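You operate a simulated robot arm through the tools that you are given. There is no shell and no other tool.

Carry out the task below with a simulated two-armed robot. There is one attempt and no reset: what you move stays moved.

## Task
Hold the seated shell, then tilt the beam to FULL and lock it.
Fine: the lamp must be lit before the beam is freed; leave the size knob.

The check looks at the end state, three seconds after you hand in, the way a careful person would. Anything else that was tipped, shoved, dropped, spilled or broken makes it a failure.

## Robot
Two 7-joint arms with two-finger parallel grippers on one trunk that stands fixed in place. Base frame: the origin is at the foot of the trunk, x ahead of it, y to its left, z up. Lengths are in m, angles in rad, forces in N, time in s.
The left shoulder is at [0.05, 0.187, 1.06], the right one opposite. With the tool pointing down near the work surface each hand reaches from about 0.1 to 0.66 m from the base axis, measured 20 degrees to its own side. Payload 3.43 kg a hand.
The tool frame of a hand sits at the grasp point between the pads (the TCP): z along the fingers, y along the line on which they close. The tips reach 0.03 m beyond it. The gripper opens to 0.094 m. The fingers are 0.028 m wide and 0.01 m thick; the gripper's body (0.05 by 0.096 m) begins 0.055 m behind the TCP.
Orientation is that of the tool frame in the base frame, as a unit quaternion [w, x, y, z]. With the fingers straight down and closing along the base's y, the tool's x points along the base's -x, its y along +y and its z along -z.

## Interface
- The arms move only by the tool move_arm. It takes "left_series", "right_series" or both (then of equal length, played together; a hand with none holds still); each is a list that holds one entry, the list of rows, each a list of 7 numbers: the shift along the tool's x, y, z in units of 250 mm (1.0 is 250 mm), then the turn, a rotation vector about the tool's x, y, z in units of 45 degrees (1.0 is 45 degrees), then the finger opening in m, from 0 to 0.094. In form: [[[x, y, z, rx, ry, rz, claw], ...]]. A call has 1 to 20 rows; each row is the pose to reach, as a shift and turn from the pose commanded when the call began, along the tool's axes at that moment. A call with a number of a shift or a turn outside -1 to 1 is refused whole. Each row takes 0.2 s and may step no farther than 0.05 m and 0.15 rad from the row before; otherwise, or with a gripper value out of range, the whole call is refused. Where a pose cannot be reached the arm comes as near as it can. A force on the tool above 40 N (or 10 N above the force at the start of the call, whichever is more), or a blocked arm, ends the call early, and 0.2 s more pass. Each finger travels about 0.153 m/s and halts on what it meets, pressing with about 27 N; the grip force reading is that of the motor and also rises with nothing between the fingers. The clock runs only during rows and for 0.2 s after the last one: add rows that repeat a pose to give the fingers time. It gives the time, the measured TCP pose, the force on the tool (base axes), the opening and the grip force at its end, in the units of the frame above (readings bear some noise), with the torque about the TCP (base axes, N m) and any sound that the robot's microphone picked up.
- Cameras (640 x 400 px; columns grow to the right, rows downward): "scene" is now at [0.155, -0.006, 1.2117]; the picture's right is [-0.10, -0.99, 0.00], its down [-0.55, 0.06, -0.84] and it looks along [0.83, -0.09, -0.55] (base axes); focal length 246 px, centre (320, 200). "left" rides on the left gripper at [0.076, -0.014, -0.102] in its tool frame; the picture's right is [0.18, 0.98, 0.00], its down [-0.75, 0.14, -0.64] and it looks along [-0.63, 0.12, 0.77] (tool axes); focal length 243 px, centre (320, 200). "right" rides on the right gripper at [0.076, 0.014, -0.102] in its tool frame; the picture's right is [-0.18, 0.98, 0.00], its down [-0.75, -0.14, -0.64] and it looks along [-0.63, -0.12, 0.77] (tool axes); focal length 243 px, centre (320, 200). There is no depth. A picture from a camera that has moved, and an enlarged one, comes with that camera's place and axes in the base frame and with its lens. The place of the scene camera against the robot may be out by one fixed shift of up to 0.025 m in any direction.
- camera(camera): a new picture of that camera. No time passes.
- raise_lower(by): slides the trunk up (or, below 0, down) by that many m; the arms and the scene camera ride with it, the base frame stays. It gives what a move gives, with no picture.
- head_to(pan, tilt): turns the head with the scene camera to pan (to the left, within 1.396 rad either way) and tilt (down, from -0.506 to 1.204), counted from straight ahead of the robot. It gives what a move gives.
- inspect(camera, box): a new picture of the part [left, top, right, bottom] of that camera's present view, enlarged. No time passes.
- sign_off(): hands the job in; it is judged then, once.

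Places have to be worked out from the pictures, the camera data and where the tool is seen. Open the grippers and draw the arms clear of the work before you hand the job in, unless the task says otherwise.

The tools are called as a command line: name --argument value ..., lists and objects as JSON in quotes. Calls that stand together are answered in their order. move_arm: Moves the arms, as the interface text tells. Its arguments: {"type":"object","properties":{"left_series":{"type":"array","items":{"type":"array","items":{"type":"array","items":{"type":"number"}}}},"right_series":{"type":"array","items":{"type":"array","items":{"type":"array","items":{"type":"number"}}}}},"required":[]} The other tools are called the same way: raise_lower (by) moves the trunk up or down; head_to (pan, tilt) turns the head that bears the scene camera; camera (camera) takes a picture; inspect (camera, box) takes an enlarged picture of a part of a camera's view; sign_off () hands the job in.

At the start:

```text
time: 0.0
left_tool_pos: [0.4976, 0.1531, 1.0832]
left_tool_rot: [0.0, 0.001, 1.0, 0.0]
left_force: [-0.2, -0.1, 1.0]
left_moment: [-0.02, 0.01, -0.01]
left_grip_width: 0.0941
left_grip_force: 0.0
right_tool_pos: [0.4134, -0.2161, 1.0964]
right_tool_rot: [0.0, 0.001, 1.0, 0.0]
right_force: [-0.1, -0.7, 0.3]
right_moment: [0.02, -0.02, 0.0]
right_grip_width: 0.0938
right_grip_force: 0.0
trunk travel left (down, up): [-0.275, 0.157]
head pan, tilt (commanded): [-0.103, 0.581]
```

scene: 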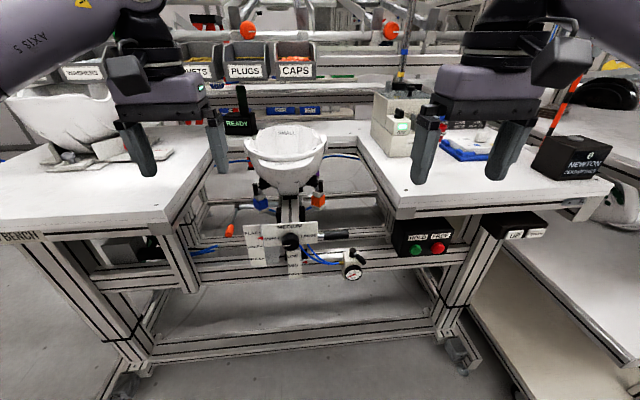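
right: 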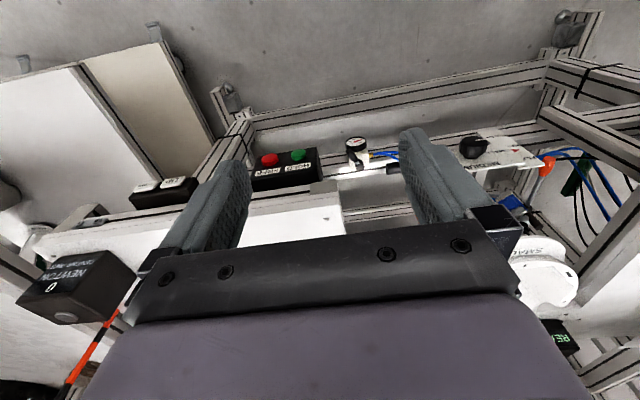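
left: 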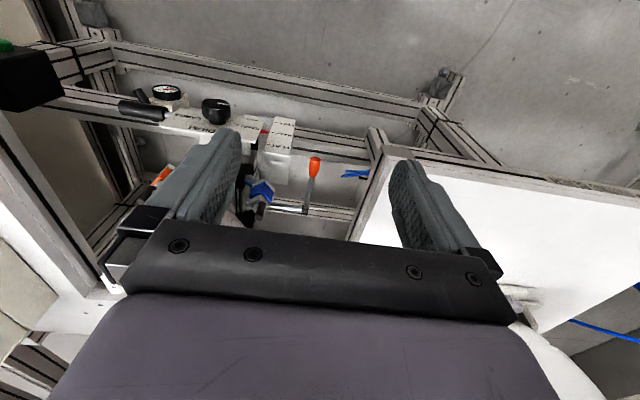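

The first picture shows a workbench with a fixture in the middle (shell in a cradle, a knob, a lever and a gauge) and button boxes to the right. I take enlarged views to read the labels.

inspect --camera "scene" --box '[220, 110, 380, 210]'

inspect --camera "scene" --box '[180, 190, 380, 310]'

inspect --camera "scene" --box '[370, 190, 570, 310]'

inspect --camera "scene" --box '[350, 60, 640, 220]'

inspect --camera "scene" --box '[0, 60, 260, 220]'

```text
4.00 times, centred on (300, 160) of scene
camera zoom: at [0.155, -0.006, 1.2117], right [-0.1, -0.99, 0.0], down [-0.55, 0.06, -0.84], along [0.83, -0.09, -0.55], focal length 985 px, centre (400, 360)
```

zoom: 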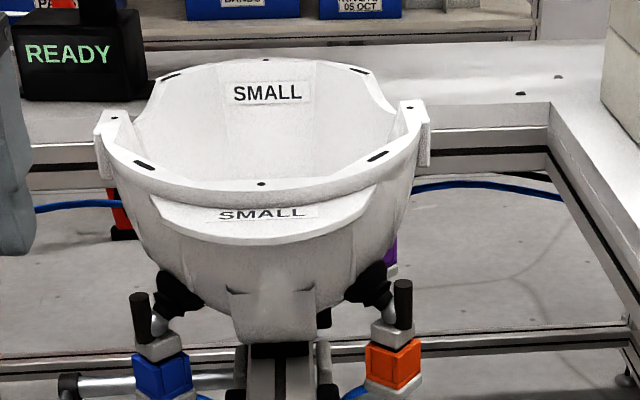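

```text
3.20 times, centred on (280, 250) of scene
camera zoom: at [0.155, -0.006, 1.2117], right [-0.1, -0.99, 0.0], down [-0.55, 0.06, -0.84], along [0.83, -0.09, -0.55], focal length 788 px, centre (448, 40)
```

zoom: 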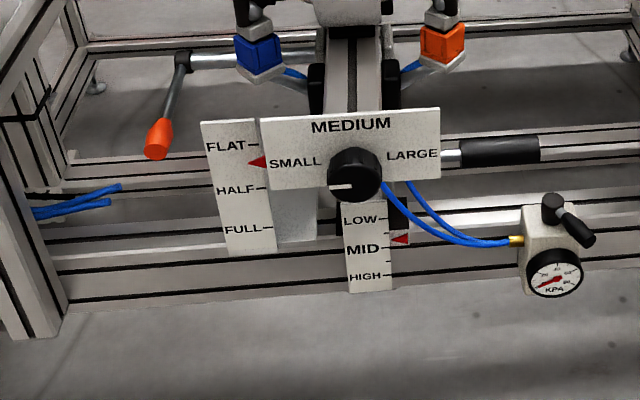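

```text
3.20 times, centred on (470, 250) of scene
camera zoom: at [0.155, -0.006, 1.2117], right [-0.1, -0.99, 0.0], down [-0.55, 0.06, -0.84], along [0.83, -0.09, -0.55], focal length 788 px, centre (-160, 40)
```

zoom: 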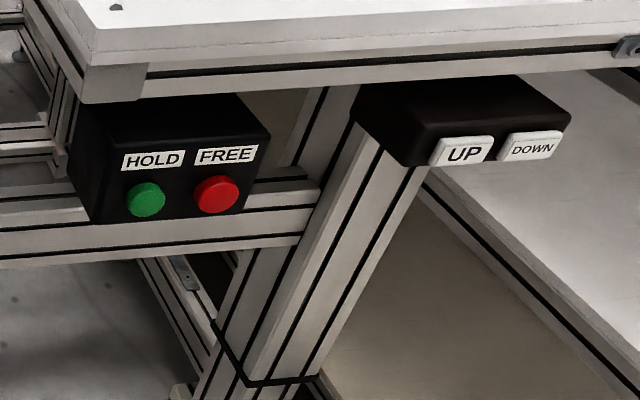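

```text
2.21 times, centred on (495, 140) of scene
camera zoom: at [0.155, -0.006, 1.2117], right [-0.1, -0.99, 0.0], down [-0.55, 0.06, -0.84], along [0.83, -0.09, -0.55], focal length 543 px, centre (-66, 332)
```

zoom: 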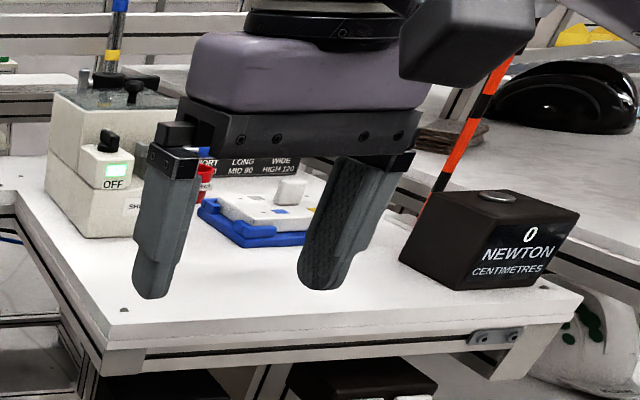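

```text
2.46 times, centred on (130, 140) of scene
camera zoom: at [0.155, -0.006, 1.2117], right [-0.1, -0.99, 0.0], down [-0.55, 0.06, -0.84], along [0.83, -0.09, -0.55], focal length 606 px, centre (788, 348)
```

zoom: 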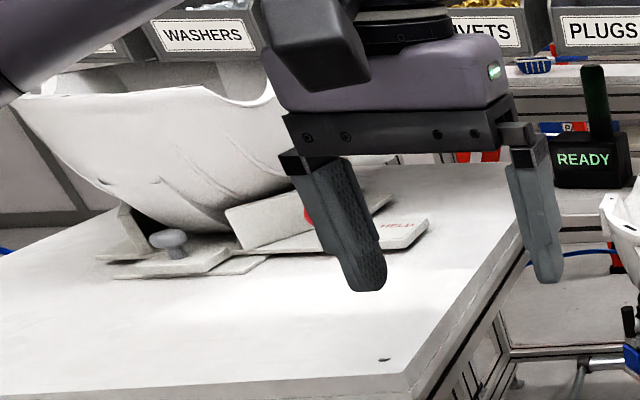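

I zoom in on the wrist cameras' views for a second angle on the fixture, the scale and the clamp lever.

inspect --camera "left" --box '[100, 60, 400, 240]'

inspect --camera "right" --box '[220, 90, 640, 360]'

inspect --camera "scene" --box '[240, 170, 340, 230]'

inspect --camera "scene" --box '[180, 0, 440, 140]'

```text
2.13 times, centred on (250, 150) of left
camera zoom: at [0.4207, 0.1401, 1.1847], right [-0.18, 0.98, 0.0], down [0.75, 0.14, 0.64], along [0.63, 0.12, -0.77], focal length 518 px, centre (469, 307)
```

zoom: 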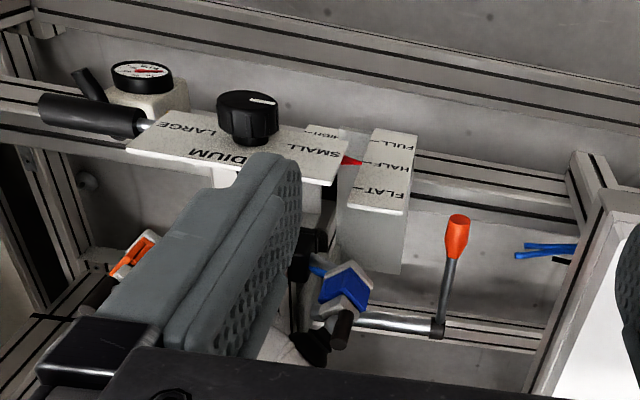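

```text
1.48 times, centred on (430, 225) of right
camera zoom: at [0.3361, -0.2019, 1.1987], right [0.19, 0.98, 0.0], down [0.75, -0.14, 0.64], along [0.63, -0.12, -0.77], focal length 359 px, centre (157, 163)
```

zoom: 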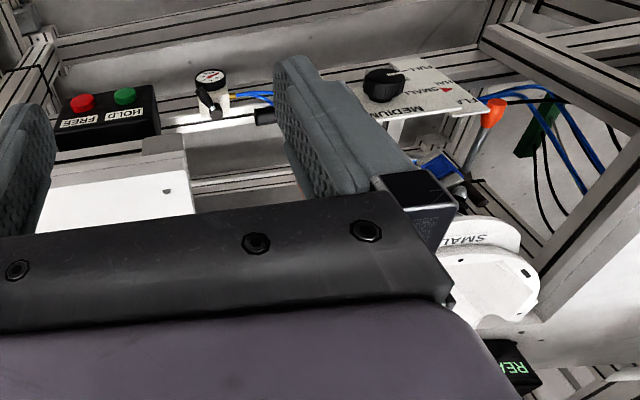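

```text
6.40 times, centred on (290, 200) of scene
camera zoom: at [0.155, -0.006, 1.2117], right [-0.1, -0.99, 0.0], down [-0.55, 0.06, -0.84], along [0.83, -0.09, -0.55], focal length 1575 px, centre (512, 200)
```

zoom: 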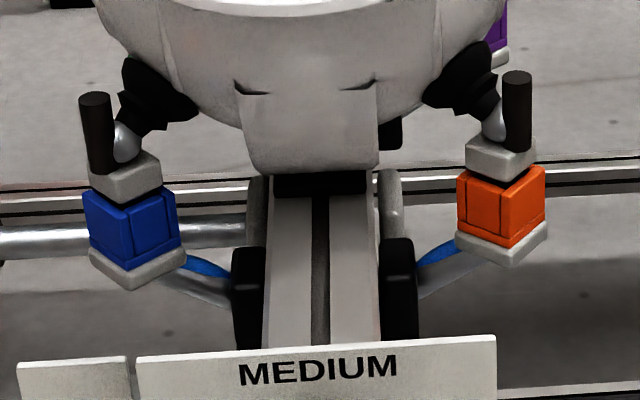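

```text
2.46 times, centred on (310, 70) of scene
camera zoom: at [0.155, -0.006, 1.2117], right [-0.1, -0.99, 0.0], down [-0.55, 0.06, -0.84], along [0.83, -0.09, -0.55], focal length 606 px, centre (345, 520)
```

zoom: 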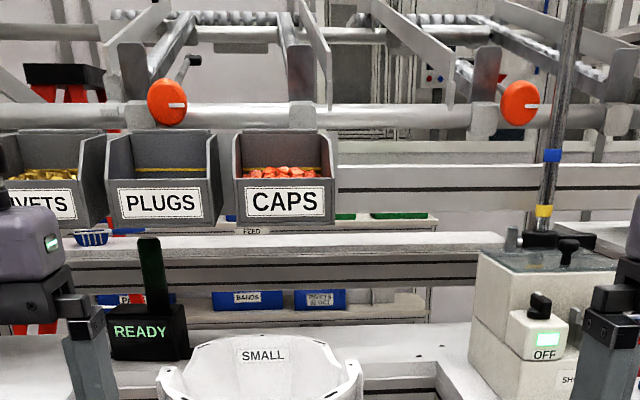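

I zoom further into the gauge, the scale and the lever to see their state.

inspect --camera "scene" --box '[325, 240, 385, 285]'

inspect --camera "scene" --box '[220, 215, 320, 285]'

inspect --camera "right" --box '[240, 120, 420, 220]'

inspect --camera "left" --box '[100, 70, 220, 150]'

inspect --camera "left" --box '[220, 100, 380, 240]'

```text
8.89 times, centred on (355, 262) of scene
camera zoom: at [0.155, -0.006, 1.2117], right [-0.1, -0.99, 0.0], down [-0.55, 0.06, -0.84], along [0.83, -0.09, -0.55], focal length 2188 px, centre (9, -356)
```

zoom: 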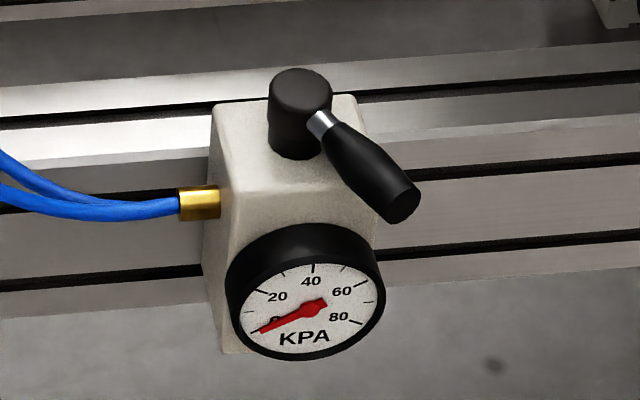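

```text
5.71 times, centred on (270, 250) of scene
camera zoom: at [0.155, -0.006, 1.2117], right [-0.1, -0.99, 0.0], down [-0.55, 0.06, -0.84], along [0.83, -0.09, -0.55], focal length 1407 px, centre (606, -86)
```

zoom: 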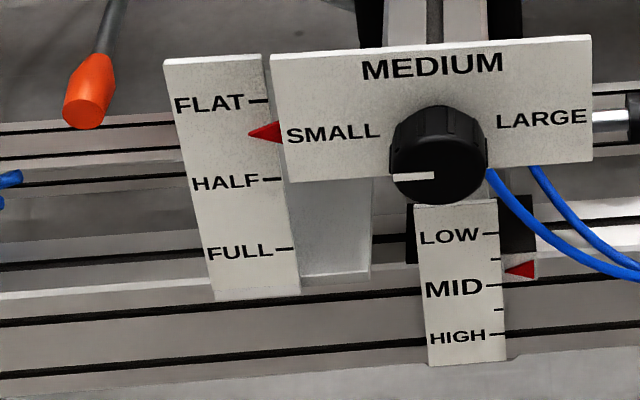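

```text
3.56 times, centred on (330, 170) of right
camera zoom: at [0.3361, -0.2019, 1.1987], right [0.19, 0.98, 0.0], down [0.75, -0.14, 0.64], along [0.63, -0.12, -0.77], focal length 863 px, centre (284, 307)
```

zoom: 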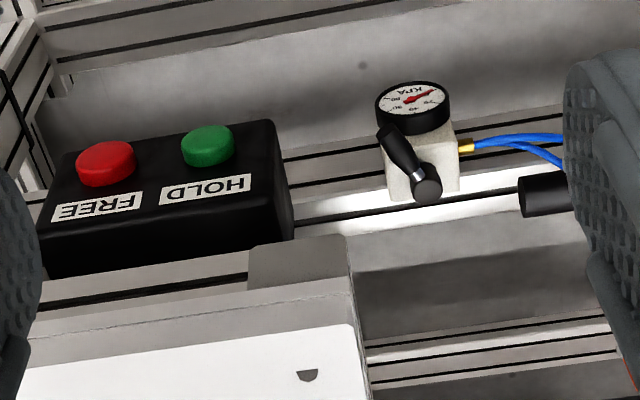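

```text
5.00 times, centred on (160, 110) of left
camera zoom: at [0.4207, 0.1401, 1.1847], right [-0.18, 0.98, 0.0], down [0.75, 0.14, 0.64], along [0.63, 0.12, -0.77], focal length 1213 px, centre (1120, 650)
```

zoom: 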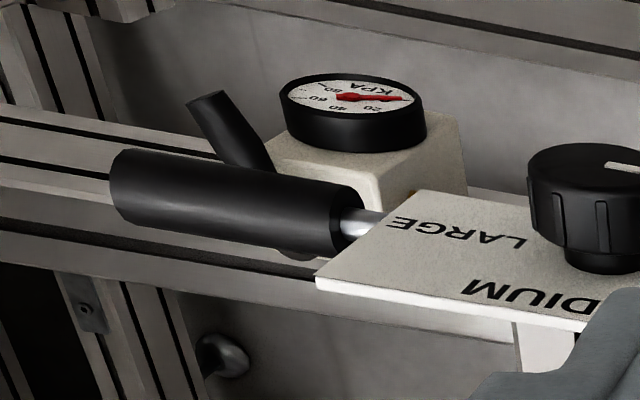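

```text
2.86 times, centred on (300, 170) of left
camera zoom: at [0.4207, 0.1401, 1.1847], right [-0.18, 0.98, 0.0], down [0.75, 0.14, 0.64], along [0.63, 0.12, -0.77], focal length 693 px, centre (377, 286)
```

zoom: 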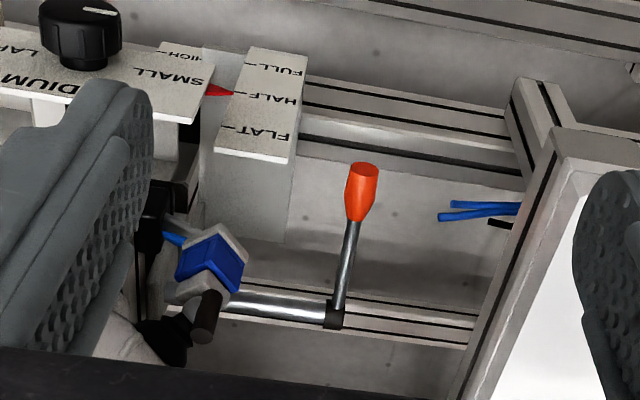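

The gauge reads 0 kPa, the lamp post on the READY box is dark, and the size knob is at SMALL. I draw both hands back and outward so the scene camera sees the whole fixture.

move_arm --left_series '[[[0.1, 0.12, -0.04, 0, 0, 0, 0.094], [0.2, 0.24, -0.08, 0, 0, 0, 0.094], [0.3, 0.36, -0.12, 0, 0, 0, 0.094], [0.4, 0.48, -0.16, 0, 0, 0, 0.094], [0.5, 0.6, -0.2, 0, 0, 0, 0.094]]]' --right_series '[[[0.06, -0.12, -0.04, 0, 0, 0, 0.094], [0.12, -0.24, -0.08, 0, 0, 0, 0.094], [0.18, -0.36, -0.12, 0, 0, 0, 0.094], [0.24, -0.48, -0.16, 0, 0, 0, 0.094], [0.3, -0.6, -0.2, 0, 0, 0, 0.094]]]'

```text
time: 1.2
left_tool_pos: [0.372, 0.3043, 1.1342]
left_tool_rot: [0.0, 0.0, 1.0, 0.0]
left_force: [0.2, -0.8, -0.4]
left_moment: [0.01, 0.03, -0.06]
left_grip_width: 0.0939
left_grip_force: 0.0
right_tool_pos: [0.334, -0.3665, 1.1474]
right_tool_rot: [-0.001, 0.0, 1.0, 0.002]
right_force: [-0.8, -0.6, -0.2]
right_moment: [0.01, -0.01, 0.0]
right_grip_width: 0.0938
right_grip_force: 0.0
trunk travel left (down, up): [-0.275, 0.157]
head pan, tilt (commanded): [-0.103, 0.581]
```

The hands are clear of the middle now. I take a full scene picture and close-ups of the lamp and the boxes.

camera --camera "scene"

inspect --camera "scene" --box '[360, 70, 560, 190]'

camera --camera "left"

camera --camera "right"

```text
taken
camera scene: at [0.1544, -0.0059, 1.2117], right [-0.1, -0.99, 0.0], down [-0.55, 0.06, -0.84], along [0.83, -0.09, -0.55], focal length 246 px, centre (320, 200)
```

scene: 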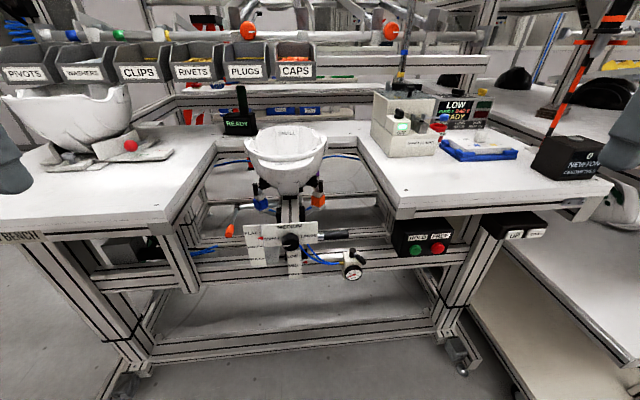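

```text
3.20 times, centred on (460, 130) of scene
camera zoom: at [0.1544, -0.0059, 1.2117], right [-0.1, -0.99, 0.0], down [-0.55, 0.06, -0.84], along [0.83, -0.09, -0.55], focal length 788 px, centre (-128, 424)
```

zoom: 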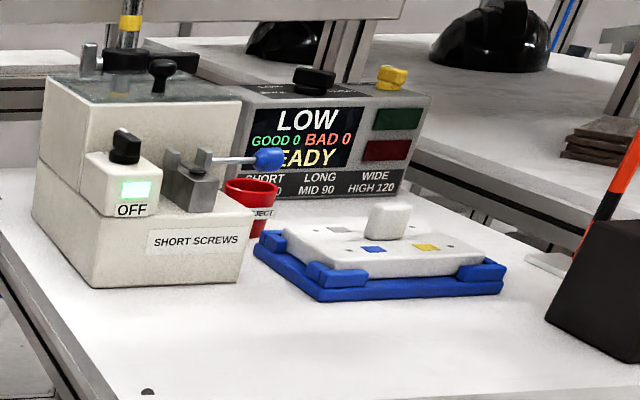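

```text
taken
camera left: at [0.2949, 0.2895, 1.2358], right [-0.18, 0.98, 0.0], down [0.75, 0.14, 0.64], along [0.63, 0.12, -0.77], focal length 243 px, centre (320, 200)
```

left: 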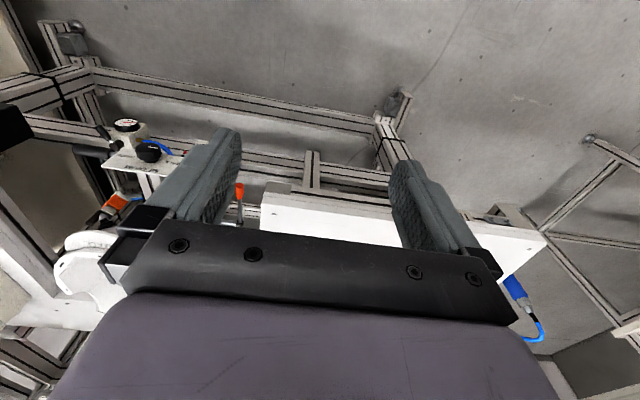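

```text
taken
camera right: at [0.2576, -0.3552, 1.2499], right [0.18, 0.98, 0.0], down [0.75, -0.14, 0.64], along [0.63, -0.12, -0.77], focal length 243 px, centre (320, 200)
```

right: 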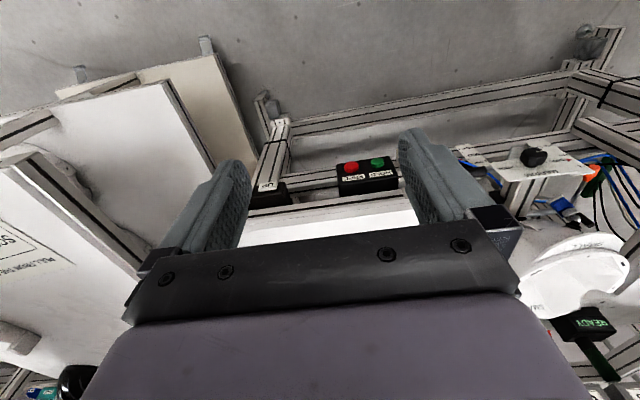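

The layout is clear: HOLD/FREE buttons and gauge front right, the beam with its plate and grip in the middle, and the orange clamp lever on the left. I enlarge the left table edge and the lever from both cameras to measure the gap.

inspect --camera "scene" --box '[140, 130, 300, 230]'

inspect --camera "left" --box '[60, 100, 300, 250]'

inspect --camera "scene" --box '[200, 80, 340, 180]'

inspect --camera "right" --box '[440, 120, 640, 245]'

```text
4.00 times, centred on (220, 180) of scene
camera zoom: at [0.1544, -0.0059, 1.2117], right [-0.1, -0.99, 0.0], down [-0.55, 0.06, -0.84], along [0.83, -0.09, -0.55], focal length 985 px, centre (720, 280)
```

zoom: 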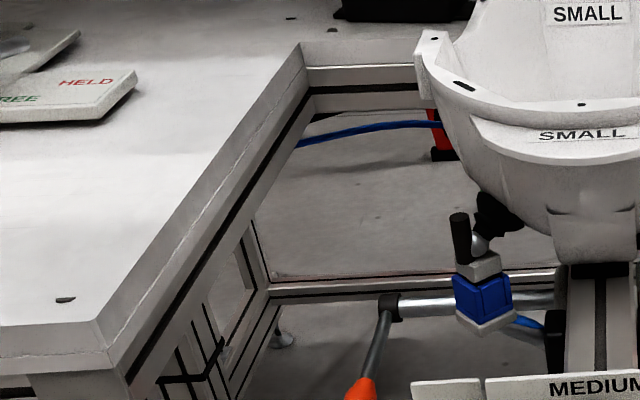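

```text
2.67 times, centred on (180, 175) of left
camera zoom: at [0.2949, 0.2895, 1.2358], right [-0.18, 0.98, 0.0], down [0.75, 0.14, 0.64], along [0.63, 0.12, -0.77], focal length 647 px, centre (693, 267)
```

zoom: 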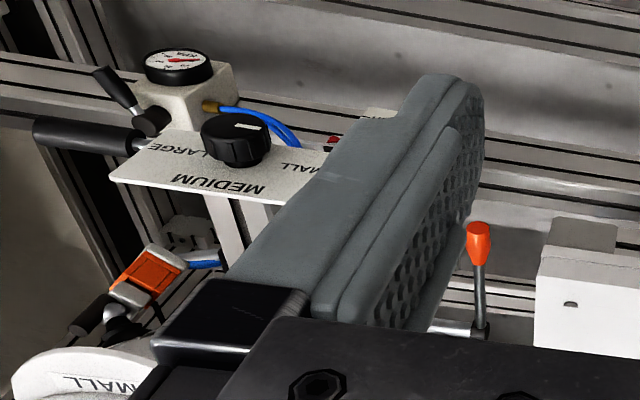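

```text
4.00 times, centred on (270, 130) of scene
camera zoom: at [0.1544, -0.0059, 1.2117], right [-0.1, -0.99, 0.0], down [-0.55, 0.06, -0.84], along [0.83, -0.09, -0.55], focal length 985 px, centre (520, 480)
```

zoom: 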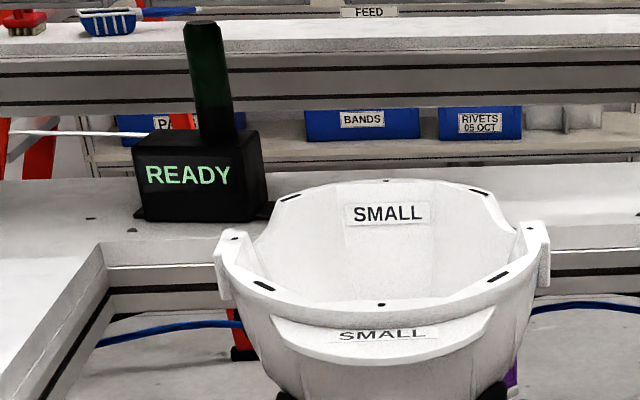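

```text
3.20 times, centred on (540, 182) of right
camera zoom: at [0.2576, -0.3552, 1.2499], right [0.18, 0.98, 0.0], down [0.75, -0.14, 0.64], along [0.63, -0.12, -0.77], focal length 776 px, centre (-384, 256)
```

zoom: 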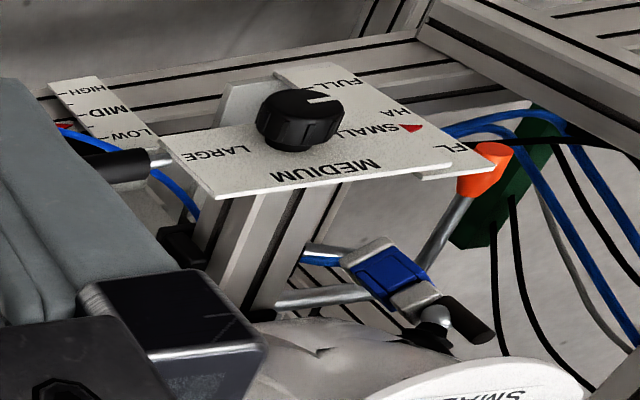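

Table top is about z 0.938 with its inner edge at y 0.241; lever runs from the shaft end (0.776, 0.174, 0.792) to its orange knob at (0.644, 0.172, 0.799). I look closer at the left bench item with FREE/HELD text and the shell's supports.

inspect --camera "scene" --box '[0, 80, 200, 205]'

inspect --camera "scene" --box '[240, 120, 340, 220]'

inspect --camera "scene" --box '[390, 210, 460, 260]'

inspect --camera "right" --box '[320, 140, 420, 200]'

```text
3.20 times, centred on (100, 142) of scene
camera zoom: at [0.1544, -0.0059, 1.2117], right [-0.1, -0.99, 0.0], down [-0.55, 0.06, -0.84], along [0.83, -0.09, -0.55], focal length 788 px, centre (1024, 384)
```

zoom: 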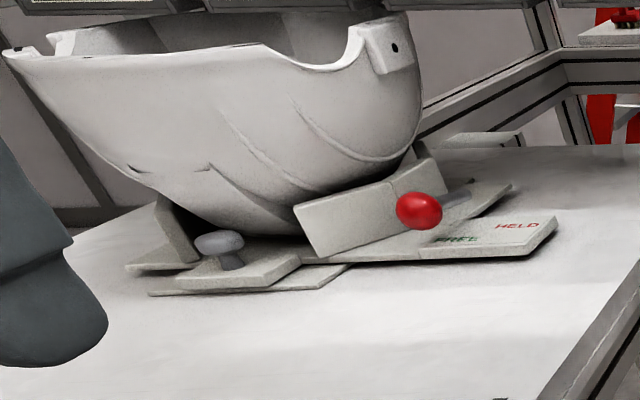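

```text
4.00 times, centred on (290, 170) of scene
camera zoom: at [0.1544, -0.0059, 1.2117], right [-0.1, -0.99, 0.0], down [-0.55, 0.06, -0.84], along [0.83, -0.09, -0.55], focal length 985 px, centre (440, 320)
```

zoom: 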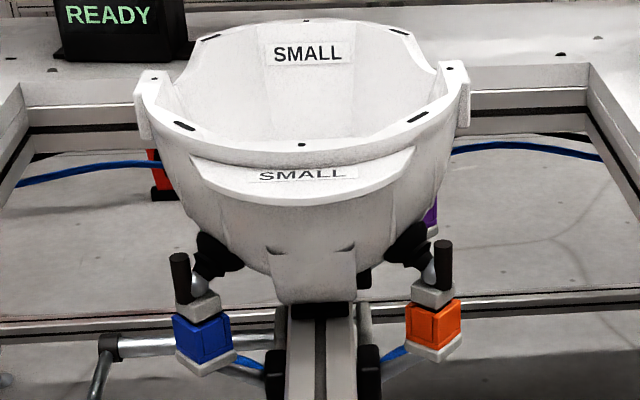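

```text
8.00 times, centred on (425, 235) of scene
camera zoom: at [0.1544, -0.0059, 1.2117], right [-0.1, -0.99, 0.0], down [-0.55, 0.06, -0.84], along [0.83, -0.09, -0.55], focal length 1969 px, centre (-520, -80)
```

zoom: 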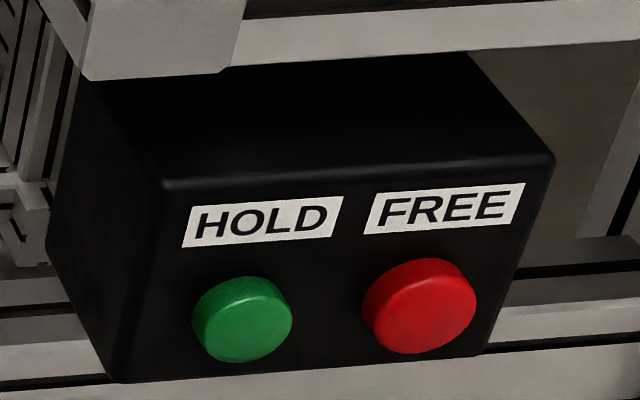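

```text
6.40 times, centred on (370, 170) of right
camera zoom: at [0.2576, -0.3552, 1.2499], right [0.18, 0.98, 0.0], down [0.75, -0.14, 0.64], along [0.63, -0.12, -0.77], focal length 1553 px, centre (0, 392)
```

zoom: 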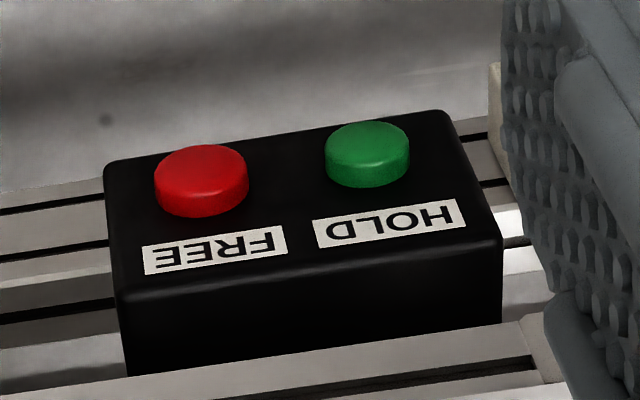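

The button box's front face is vertical at x≈0.558, with the green HOLD cap at about (0.55, -0.283, 0.791). I bring the right hand down in front of it, tilting the tool 45° forward and closing the fingers to use them as a pusher.

move_arm --right_series '[[[-0.049, 0.048, 0.13, 0, -0.143, 0, 0.06], [-0.098, 0.095, 0.26, 0, -0.286, 0, 0.03], [-0.147, 0.143, 0.39, 0, -0.429, 0, 0.0], [-0.197, 0.191, 0.52, 0, -0.571, 0, 0.0], [-0.246, 0.239, 0.65, 0, -0.714, 0, 0.0], [-0.295, 0.286, 0.78, 0, -0.857, 0, 0.0], [-0.344, 0.334, 0.91, 0, -1.0, 0, 0.0], [-0.344, 0.334, 0.91, 0, -1.0, 0, 0.0]]]'

```text
time: 3.0
left_tool_pos: [0.373, 0.3033, 1.133]
left_tool_rot: [0.0, 0.001, 1.0, 0.0]
left_force: [0.2, -0.3, 0.0]
left_moment: [-0.01, -0.03, 0.0]
left_grip_width: 0.0943
left_grip_force: 0.1
right_tool_pos: [0.4241, -0.282, 0.9184]
right_tool_rot: [0.383, 0.001, 0.924, 0.001]
right_force: [1.2, 0.7, 0.0]
right_moment: [0.03, -0.03, 0.02]
right_grip_width: 0.0
right_grip_force: 26.9
trunk travel left (down, up): [-0.275, 0.157]
head pan, tilt (commanded): [-0.103, 0.581]
```

The hand reached (0.424, -0.282, 0.918) tilted 45°. I check the right camera and scene to see the button alignment.

camera --camera "right"

camera --camera "scene"

```text
taken
camera right: at [0.2969, -0.2686, 0.9368], right [0.13, 0.98, 0.13], down [0.08, -0.14, 0.99], along [0.99, -0.12, -0.1], focal length 243 px, centre (320, 200)
```

right: 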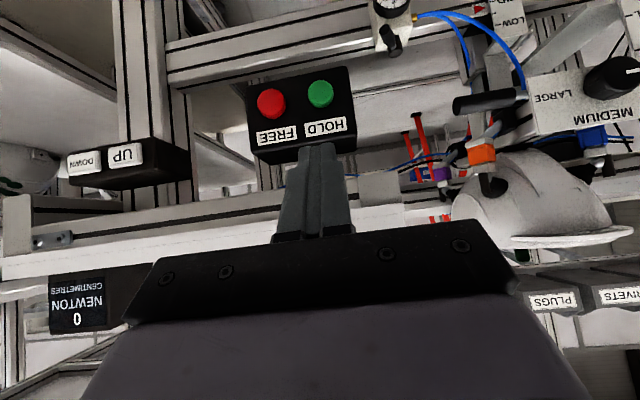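

```text
taken
camera scene: at [0.155, -0.006, 1.2117], right [-0.1, -0.99, 0.0], down [-0.55, 0.06, -0.84], along [0.83, -0.09, -0.55], focal length 246 px, centre (320, 200)
```

scene: 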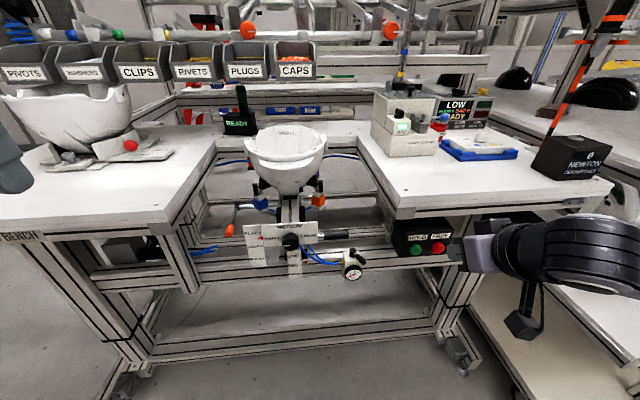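

The right camera puts the green cap at about (0.549, -0.2835, 0.796), in line with the closed fingers. I lower the fingertips to just in front of it.

move_arm --right_series '[[[0.032, -0.002, 0.125, 0, 0, 0, 0.0], [0.064, -0.003, 0.25, 0, 0, 0, 0.0], [0.095, -0.005, 0.376, 0, 0, 0, 0.0], [0.127, -0.006, 0.501, 0, 0, 0, 0.0], [0.127, -0.006, 0.501, 0, 0, 0, 0.0]]]'

```text
time: 4.2
left_tool_pos: [0.3729, 0.3036, 1.134]
left_tool_rot: [-0.001, 0.0, 1.0, 0.0]
left_force: [-0.1, 0.4, -0.5]
left_moment: [-0.03, -0.01, -0.01]
left_grip_width: 0.0941
left_grip_force: 0.0
right_tool_pos: [0.4917, -0.2841, 0.8088]
right_tool_rot: [0.382, 0.001, 0.924, 0.001]
right_force: [-0.8, -0.7, 0.3]
right_moment: [0.01, 0.0, -0.06]
right_grip_width: 0.0
right_grip_force: 26.7
trunk travel left (down, up): [-0.275, 0.157]
head pan, tilt (commanded): [-0.103, 0.581]
```

The TCP is at (0.492, -0.284, 0.809). I check the view before pressing.

camera --camera "right"

inspect --camera "scene" --box '[380, 210, 500, 285]'

```text
taken
camera right: at [0.3656, -0.2699, 0.8269], right [0.13, 0.98, 0.13], down [0.08, -0.14, 0.99], along [0.99, -0.12, -0.1], focal length 243 px, centre (320, 200)
```

right: 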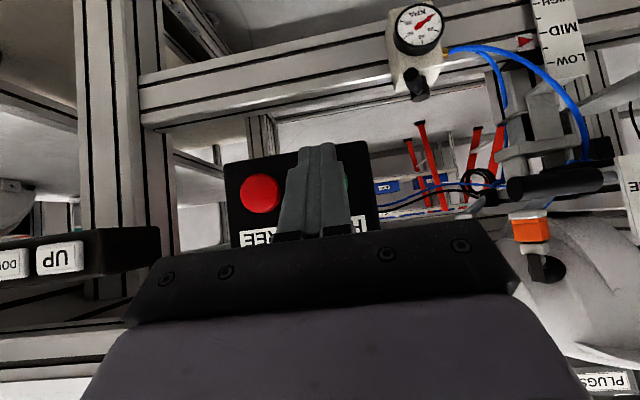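

```text
5.33 times, centred on (440, 248) of scene
camera zoom: at [0.155, -0.006, 1.2116], right [-0.1, -0.99, 0.0], down [-0.55, 0.06, -0.84], along [0.83, -0.09, -0.55], focal length 1313 px, centre (-320, -53)
```

zoom: 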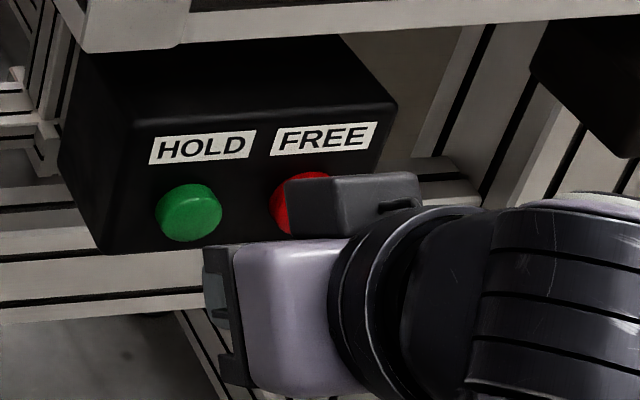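

Fingertips are about 26 mm short of the cap and lined up with the green button (the red one is clear to the side). I push straight ahead (+x) in small steps.

move_arm --right_series '[[[-0.042, 0.002, 0.042, 0, 0, 0, 0.0], [-0.065, 0.002, 0.065, 0, 0, 0, 0.0], [-0.076, 0.002, 0.076, 0, 0, 0, 0.0], [-0.085, 0.002, 0.085, 0, 0, 0, 0.0], [-0.093, 0.002, 0.093, 0, 0, 0, 0.0]]]'

```text
time: 5.4
left_tool_pos: [0.3706, 0.303, 1.1355]
left_tool_rot: [0.001, 0.0, 1.0, 0.0]
left_force: [0.5, -0.3, -0.2]
left_moment: [0.0, -0.01, -0.05]
left_grip_width: 0.094
left_grip_force: 0.1
right_tool_pos: [0.5219, -0.2835, 0.8073]
right_tool_rot: [0.382, 0.001, 0.924, -0.001]
right_force: [-16.3, -3.2, 3.7]
right_moment: [-0.06, 0.09, -0.07]
right_grip_width: 0.0001
right_grip_force: 27.2
trunk travel left (down, up): [-0.275, 0.157]
head pan, tilt (commanded): [-0.103, 0.581]
heard: click
```

A click was heard with 16 N on the tip, so HOLD was pressed. I back the hand off straight and look at the gauge and lamp.

move_arm --right_series '[[[0.06, 0, -0.06, 0, 0, 0, 0.0], [0.12, 0, -0.12, 0, 0, 0, 0.0], [0.2, 0, -0.2, 0, 0, 0, 0.0], [0.28, 0, -0.28, 0, 0, 0, 0.0]]]'

inspect --camera "scene" --box '[200, 70, 360, 170]'

inspect --camera "scene" --box '[325, 240, 385, 285]'

inspect --camera "right" --box '[220, 0, 480, 180]'

```text
time: 6.4
left_tool_pos: [0.3728, 0.3026, 1.1338]
left_tool_rot: [0.0, 0.001, 1.0, 0.0]
left_force: [0.8, 0.5, -0.4]
left_moment: [0.0, -0.01, -0.01]
left_grip_width: 0.0942
left_grip_force: 0.0
right_tool_pos: [0.4225, -0.2831, 0.8084]
right_tool_rot: [0.383, 0.002, 0.924, 0.0]
right_force: [0.1, -0.2, 0.0]
right_moment: [-0.02, 0.01, 0.01]
right_grip_width: 0.0
right_grip_force: 26.7
trunk travel left (down, up): [-0.275, 0.157]
head pan, tilt (commanded): [-0.103, 0.581]
```

```text
4.00 times, centred on (280, 120) of scene
camera zoom: at [0.1549, -0.006, 1.2117], right [-0.1, -0.99, 0.0], down [-0.55, 0.06, -0.84], along [0.83, -0.09, -0.55], focal length 985 px, centre (480, 520)
```

zoom: 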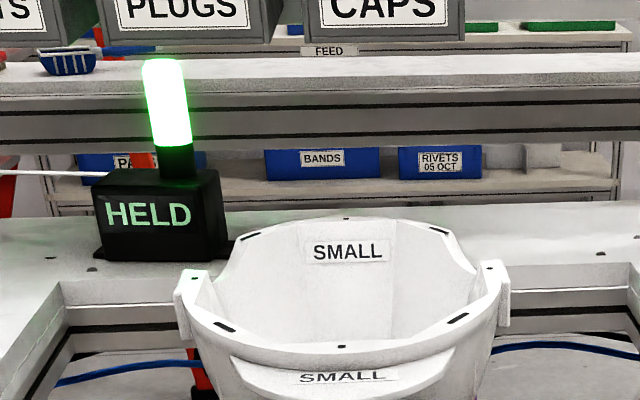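

```text
8.89 times, centred on (355, 262) of scene
camera zoom: at [0.1549, -0.006, 1.2117], right [-0.1, -0.99, 0.0], down [-0.55, 0.06, -0.84], along [0.83, -0.09, -0.55], focal length 2188 px, centre (9, -356)
```

zoom: 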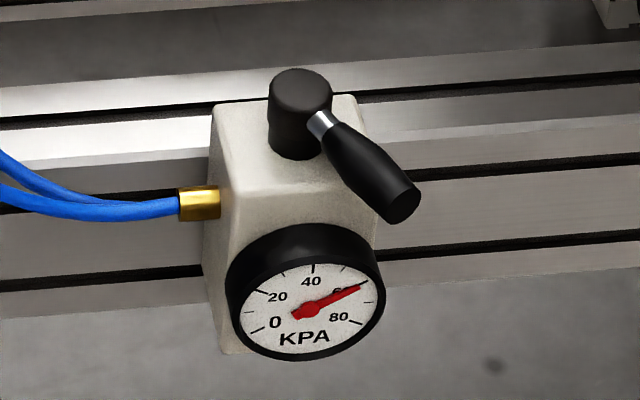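

```text
2.22 times, centred on (350, 90) of right
camera zoom: at [0.2954, -0.2688, 0.8267], right [0.13, 0.98, 0.13], down [0.08, -0.14, 0.99], along [0.99, -0.12, -0.1], focal length 539 px, centre (253, 444)
```

zoom: 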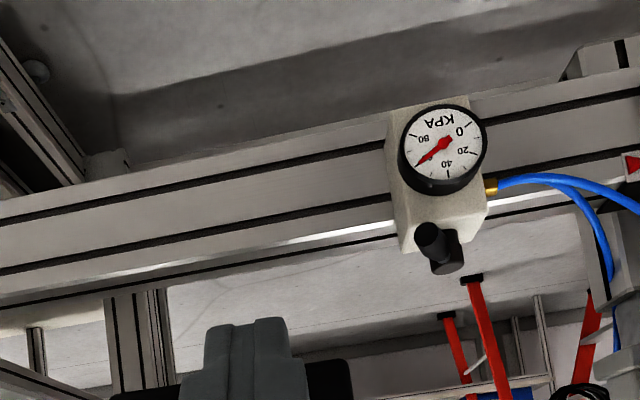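

The lamp is lit green, the display says HELD and the gauge reads about 60 kPa, so the shell is held. Now I bring the left hand, tilted 45°, in front of the orange lever to see the clamp closely.

move_arm --left_series '[[[-0.073, -0.075, 0.122, 0, -0.143, 0, 0.08], [-0.145, -0.15, 0.245, 0, -0.286, 0, 0.07], [-0.218, -0.225, 0.367, 0, -0.429, 0, 0.06], [-0.29, -0.299, 0.489, 0, -0.571, 0, 0.06], [-0.363, -0.374, 0.611, 0, -0.714, 0, 0.06], [-0.435, -0.449, 0.734, 0, -0.857, 0, 0.06], [-0.508, -0.524, 0.856, 0, -1.0, 0, 0.06], [-0.508, -0.524, 0.856, 0, -1.0, 0, 0.06]]]'

camera --camera "left"

camera --camera "scene"

```text
time: 8.2
left_tool_pos: [0.5017, 0.1728, 0.9222]
left_tool_rot: [0.383, 0.001, 0.924, -0.001]
left_force: [-0.6, 0.1, -0.2]
left_moment: [0.03, 0.0, 0.02]
left_grip_width: 0.06
left_grip_force: 0.1
right_tool_pos: [0.4229, -0.282, 0.8077]
right_tool_rot: [0.383, 0.001, 0.924, 0.0]
right_force: [0.8, 0.5, -0.4]
right_moment: [-0.02, -0.03, 0.0]
right_grip_width: 0.0
right_grip_force: 27.1
trunk travel left (down, up): [-0.275, 0.157]
head pan, tilt (commanded): [-0.103, 0.581]
```

```text
taken
camera left: at [0.3743, 0.1593, 0.9387], right [-0.13, 0.98, -0.13], down [0.08, 0.14, 0.99], along [0.99, 0.12, -0.1], focal length 243 px, centre (320, 200)
```

left: 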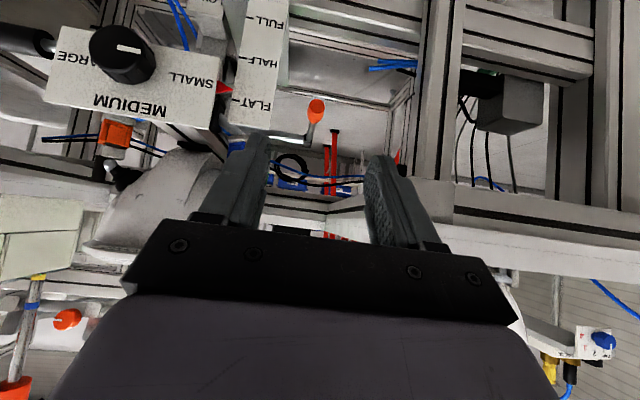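

```text
taken
camera scene: at [0.1551, -0.0061, 1.2116], right [-0.1, -0.99, 0.0], down [-0.55, 0.06, -0.84], along [0.83, -0.09, -0.55], focal length 246 px, centre (320, 200)
```

scene: 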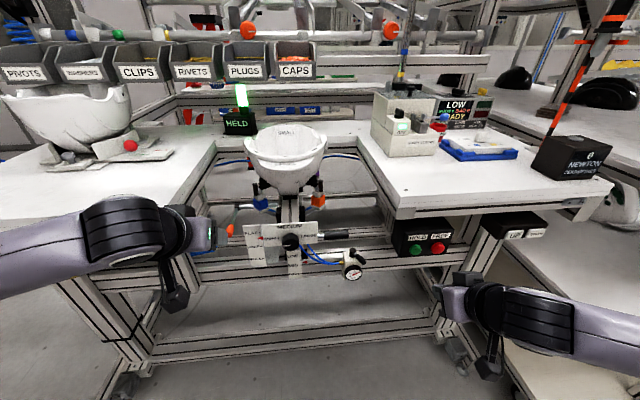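

I enlarge the left camera's view of the lever and scale.

inspect --camera "left" --box '[200, 60, 400, 185]'

inspect --camera "left" --box '[180, 0, 330, 130]'

inspect --camera "right" --box '[440, 0, 640, 200]'

```text
3.20 times, centred on (300, 122) of left
camera zoom: at [0.3743, 0.1593, 0.9387], right [-0.13, 0.98, -0.13], down [0.08, 0.14, 0.99], along [0.99, 0.12, -0.1], focal length 776 px, centre (384, 448)
```

zoom: 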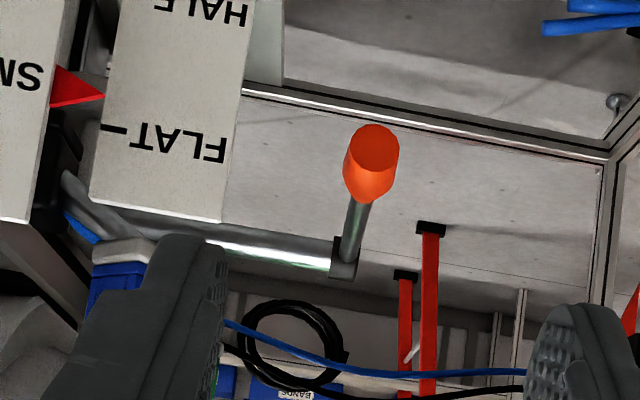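

```text
3.08 times, centred on (255, 65) of left
camera zoom: at [0.3743, 0.1593, 0.9387], right [-0.13, 0.98, -0.13], down [0.08, 0.14, 0.99], along [0.99, 0.12, -0.1], focal length 746 px, centre (520, 615)
```

zoom: 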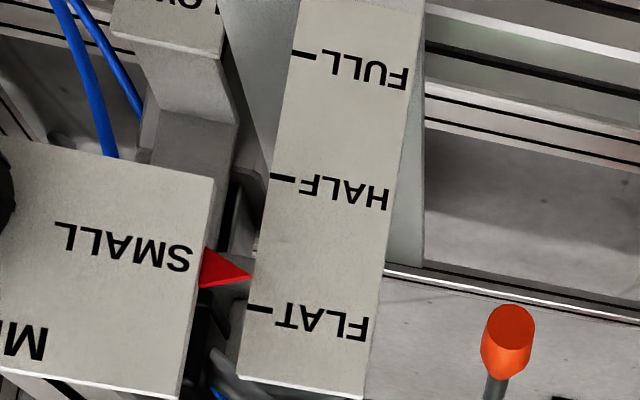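

```text
2.00 times, centred on (540, 100) of right
camera zoom: at [0.2957, -0.2688, 0.8266], right [0.13, 0.98, 0.13], down [0.08, -0.14, 0.99], along [0.99, -0.12, -0.1], focal length 485 px, centre (-120, 400)
```

zoom: 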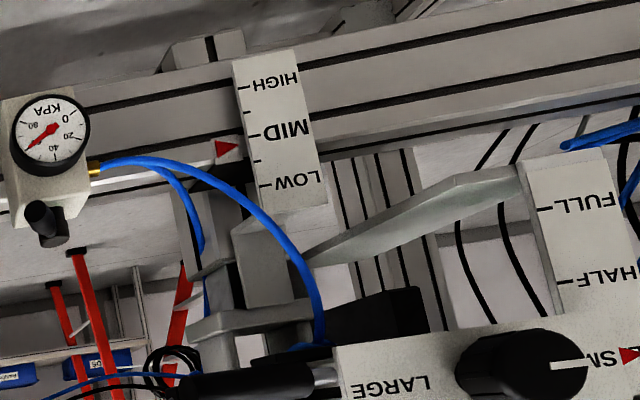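

The lever is the only clamp on the beam's axle; before turning it I want the right hand to hold the black grip so the beam can't drop. I move the right hand up in front of the grip while rolling it (first half of 90°) so the fingers will close above and below the rod.

move_arm --right_series '[[[-0.074, 0.104, -0.012, 0, 0, -0.143, 0.02], [-0.148, 0.208, -0.023, 0, 0, -0.286, 0.04], [-0.222, 0.312, -0.035, 0, 0, -0.429, 0.06], [-0.296, 0.416, -0.047, 0, 0, -0.571, 0.06], [-0.37, 0.52, -0.059, 0, 0, -0.714, 0.06], [-0.444, 0.624, -0.07, 0, 0, -0.857, 0.06], [-0.518, 0.728, -0.082, 0, 0, -1.0, 0.06]]]'

move_arm --right_series '[[[0, 0, 0, 0, 0, -0.167, 0.06], [0, 0, 0, 0, 0, -0.333, 0.06], [0, 0, 0, 0, 0, -0.5, 0.06], [0, 0, 0, 0, 0, -0.667, 0.06], [0, 0, 0, 0, 0, -0.833, 0.06], [0, 0, 0, 0, 0, -1.0, 0.06], [0, 0, 0, 0, 0, -1.0, 0.06]]]'

camera --camera "right"

camera --camera "scene"

```text
time: 9.8
left_tool_pos: [0.5013, 0.1746, 0.9213]
left_tool_rot: [0.382, 0.0, 0.924, 0.0]
left_force: [-0.5, 0.5, -0.4]
left_moment: [-0.01, 0.02, -0.02]
left_grip_width: 0.06
left_grip_force: 0.0
right_tool_pos: [0.4995, -0.1009, 0.9136]
right_tool_rot: [0.353, -0.354, 0.854, -0.147]
right_force: [0.0, 0.4, -0.2]
right_moment: [0.02, -0.01, 0.03]
right_grip_width: 0.0601
right_grip_force: 0.0
trunk travel left (down, up): [-0.275, 0.157]
head pan, tilt (commanded): [-0.103, 0.581]
```

```text
time: 11.4
left_tool_pos: [0.5012, 0.1744, 0.921]
left_tool_rot: [0.382, 0.0, 0.924, 0.0]
left_force: [-0.4, 0.3, 1.1]
left_moment: [-0.03, -0.04, -0.01]
left_grip_width: 0.0602
left_grip_force: 0.0
right_tool_pos: [0.5007, -0.1, 0.9133]
right_tool_rot: [0.27, -0.653, 0.653, -0.271]
right_force: [0.5, 0.5, -0.1]
right_moment: [-0.01, -0.02, 0.01]
right_grip_width: 0.0601
right_grip_force: 0.0
trunk travel left (down, up): [-0.275, 0.157]
head pan, tilt (commanded): [-0.103, 0.581]
```

```text
taken
camera right: at [0.4179, -0.1771, 0.9756], right [-0.7, 0.18, -0.69], down [-0.35, 0.75, 0.55], along [0.63, 0.63, -0.46], focal length 243 px, centre (320, 200)
```

right: 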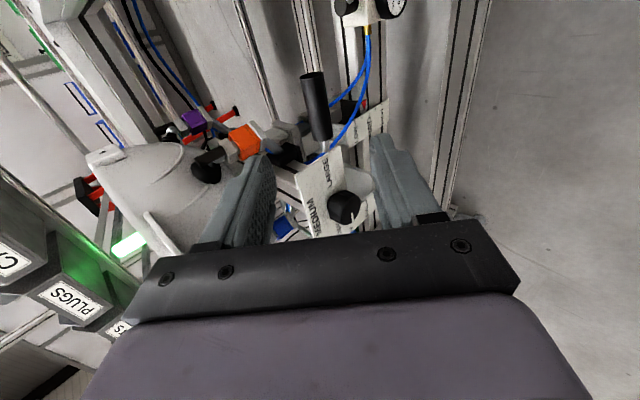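

```text
taken
camera scene: at [0.1549, -0.0059, 1.2116], right [-0.1, -0.99, 0.0], down [-0.55, 0.06, -0.84], along [0.83, -0.09, -0.55], focal length 246 px, centre (320, 200)
```

scene: 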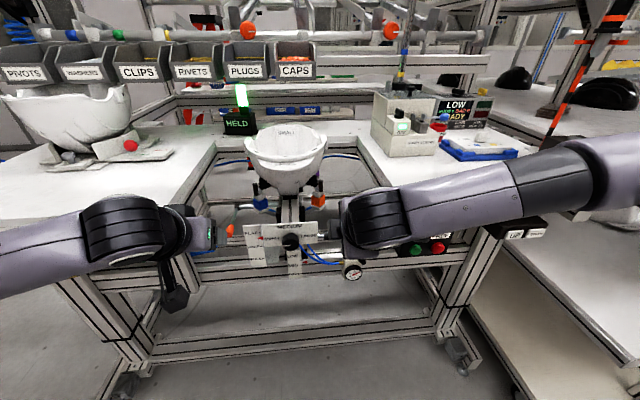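

From here the grip is seen between the fingers at about (0.60, -0.095, 0.82). I enlarge it to refine before closing in.

inspect --camera "right" --box '[270, 50, 370, 150]'

inspect --camera "scene" --box '[270, 190, 390, 280]'

inspect --camera "left" --box '[0, 0, 240, 150]'

```text
4.00 times, centred on (320, 100) of right
camera zoom: at [0.4179, -0.1771, 0.9756], right [-0.7, 0.18, -0.69], down [-0.35, 0.75, 0.55], along [0.63, 0.63, -0.46], focal length 970 px, centre (320, 600)
```

zoom: 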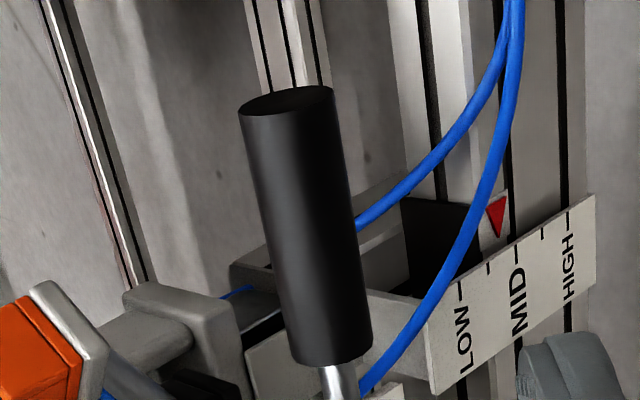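

```text
4.44 times, centred on (330, 235) of scene
camera zoom: at [0.1549, -0.0059, 1.2116], right [-0.1, -0.99, 0.0], down [-0.55, 0.06, -0.84], along [0.83, -0.09, -0.55], focal length 1094 px, centre (276, 44)
```

zoom: 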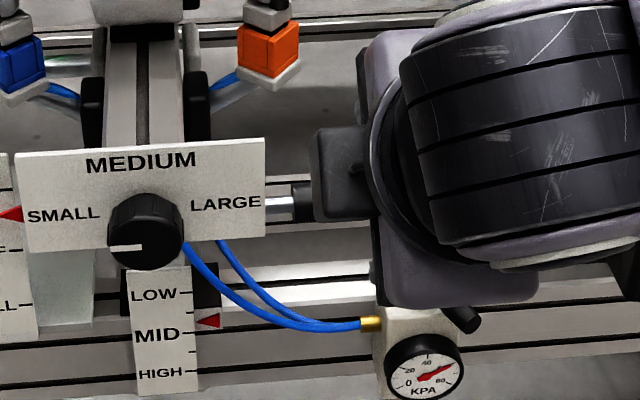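

```text
2.67 times, centred on (120, 75) of left
camera zoom: at [0.3742, 0.1598, 0.9391], right [-0.13, 0.98, -0.13], down [0.08, 0.14, 0.99], along [0.99, 0.12, -0.1], focal length 647 px, centre (853, 533)
```

zoom: 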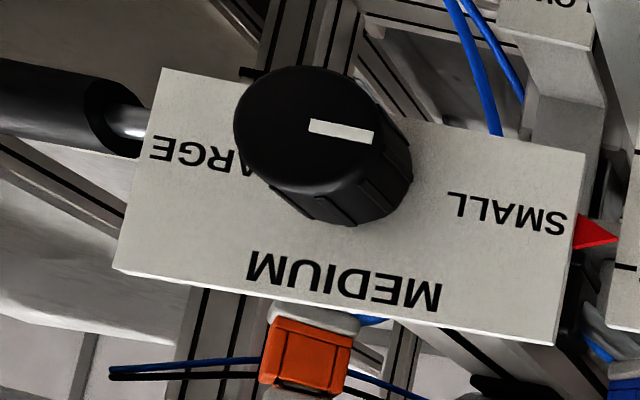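

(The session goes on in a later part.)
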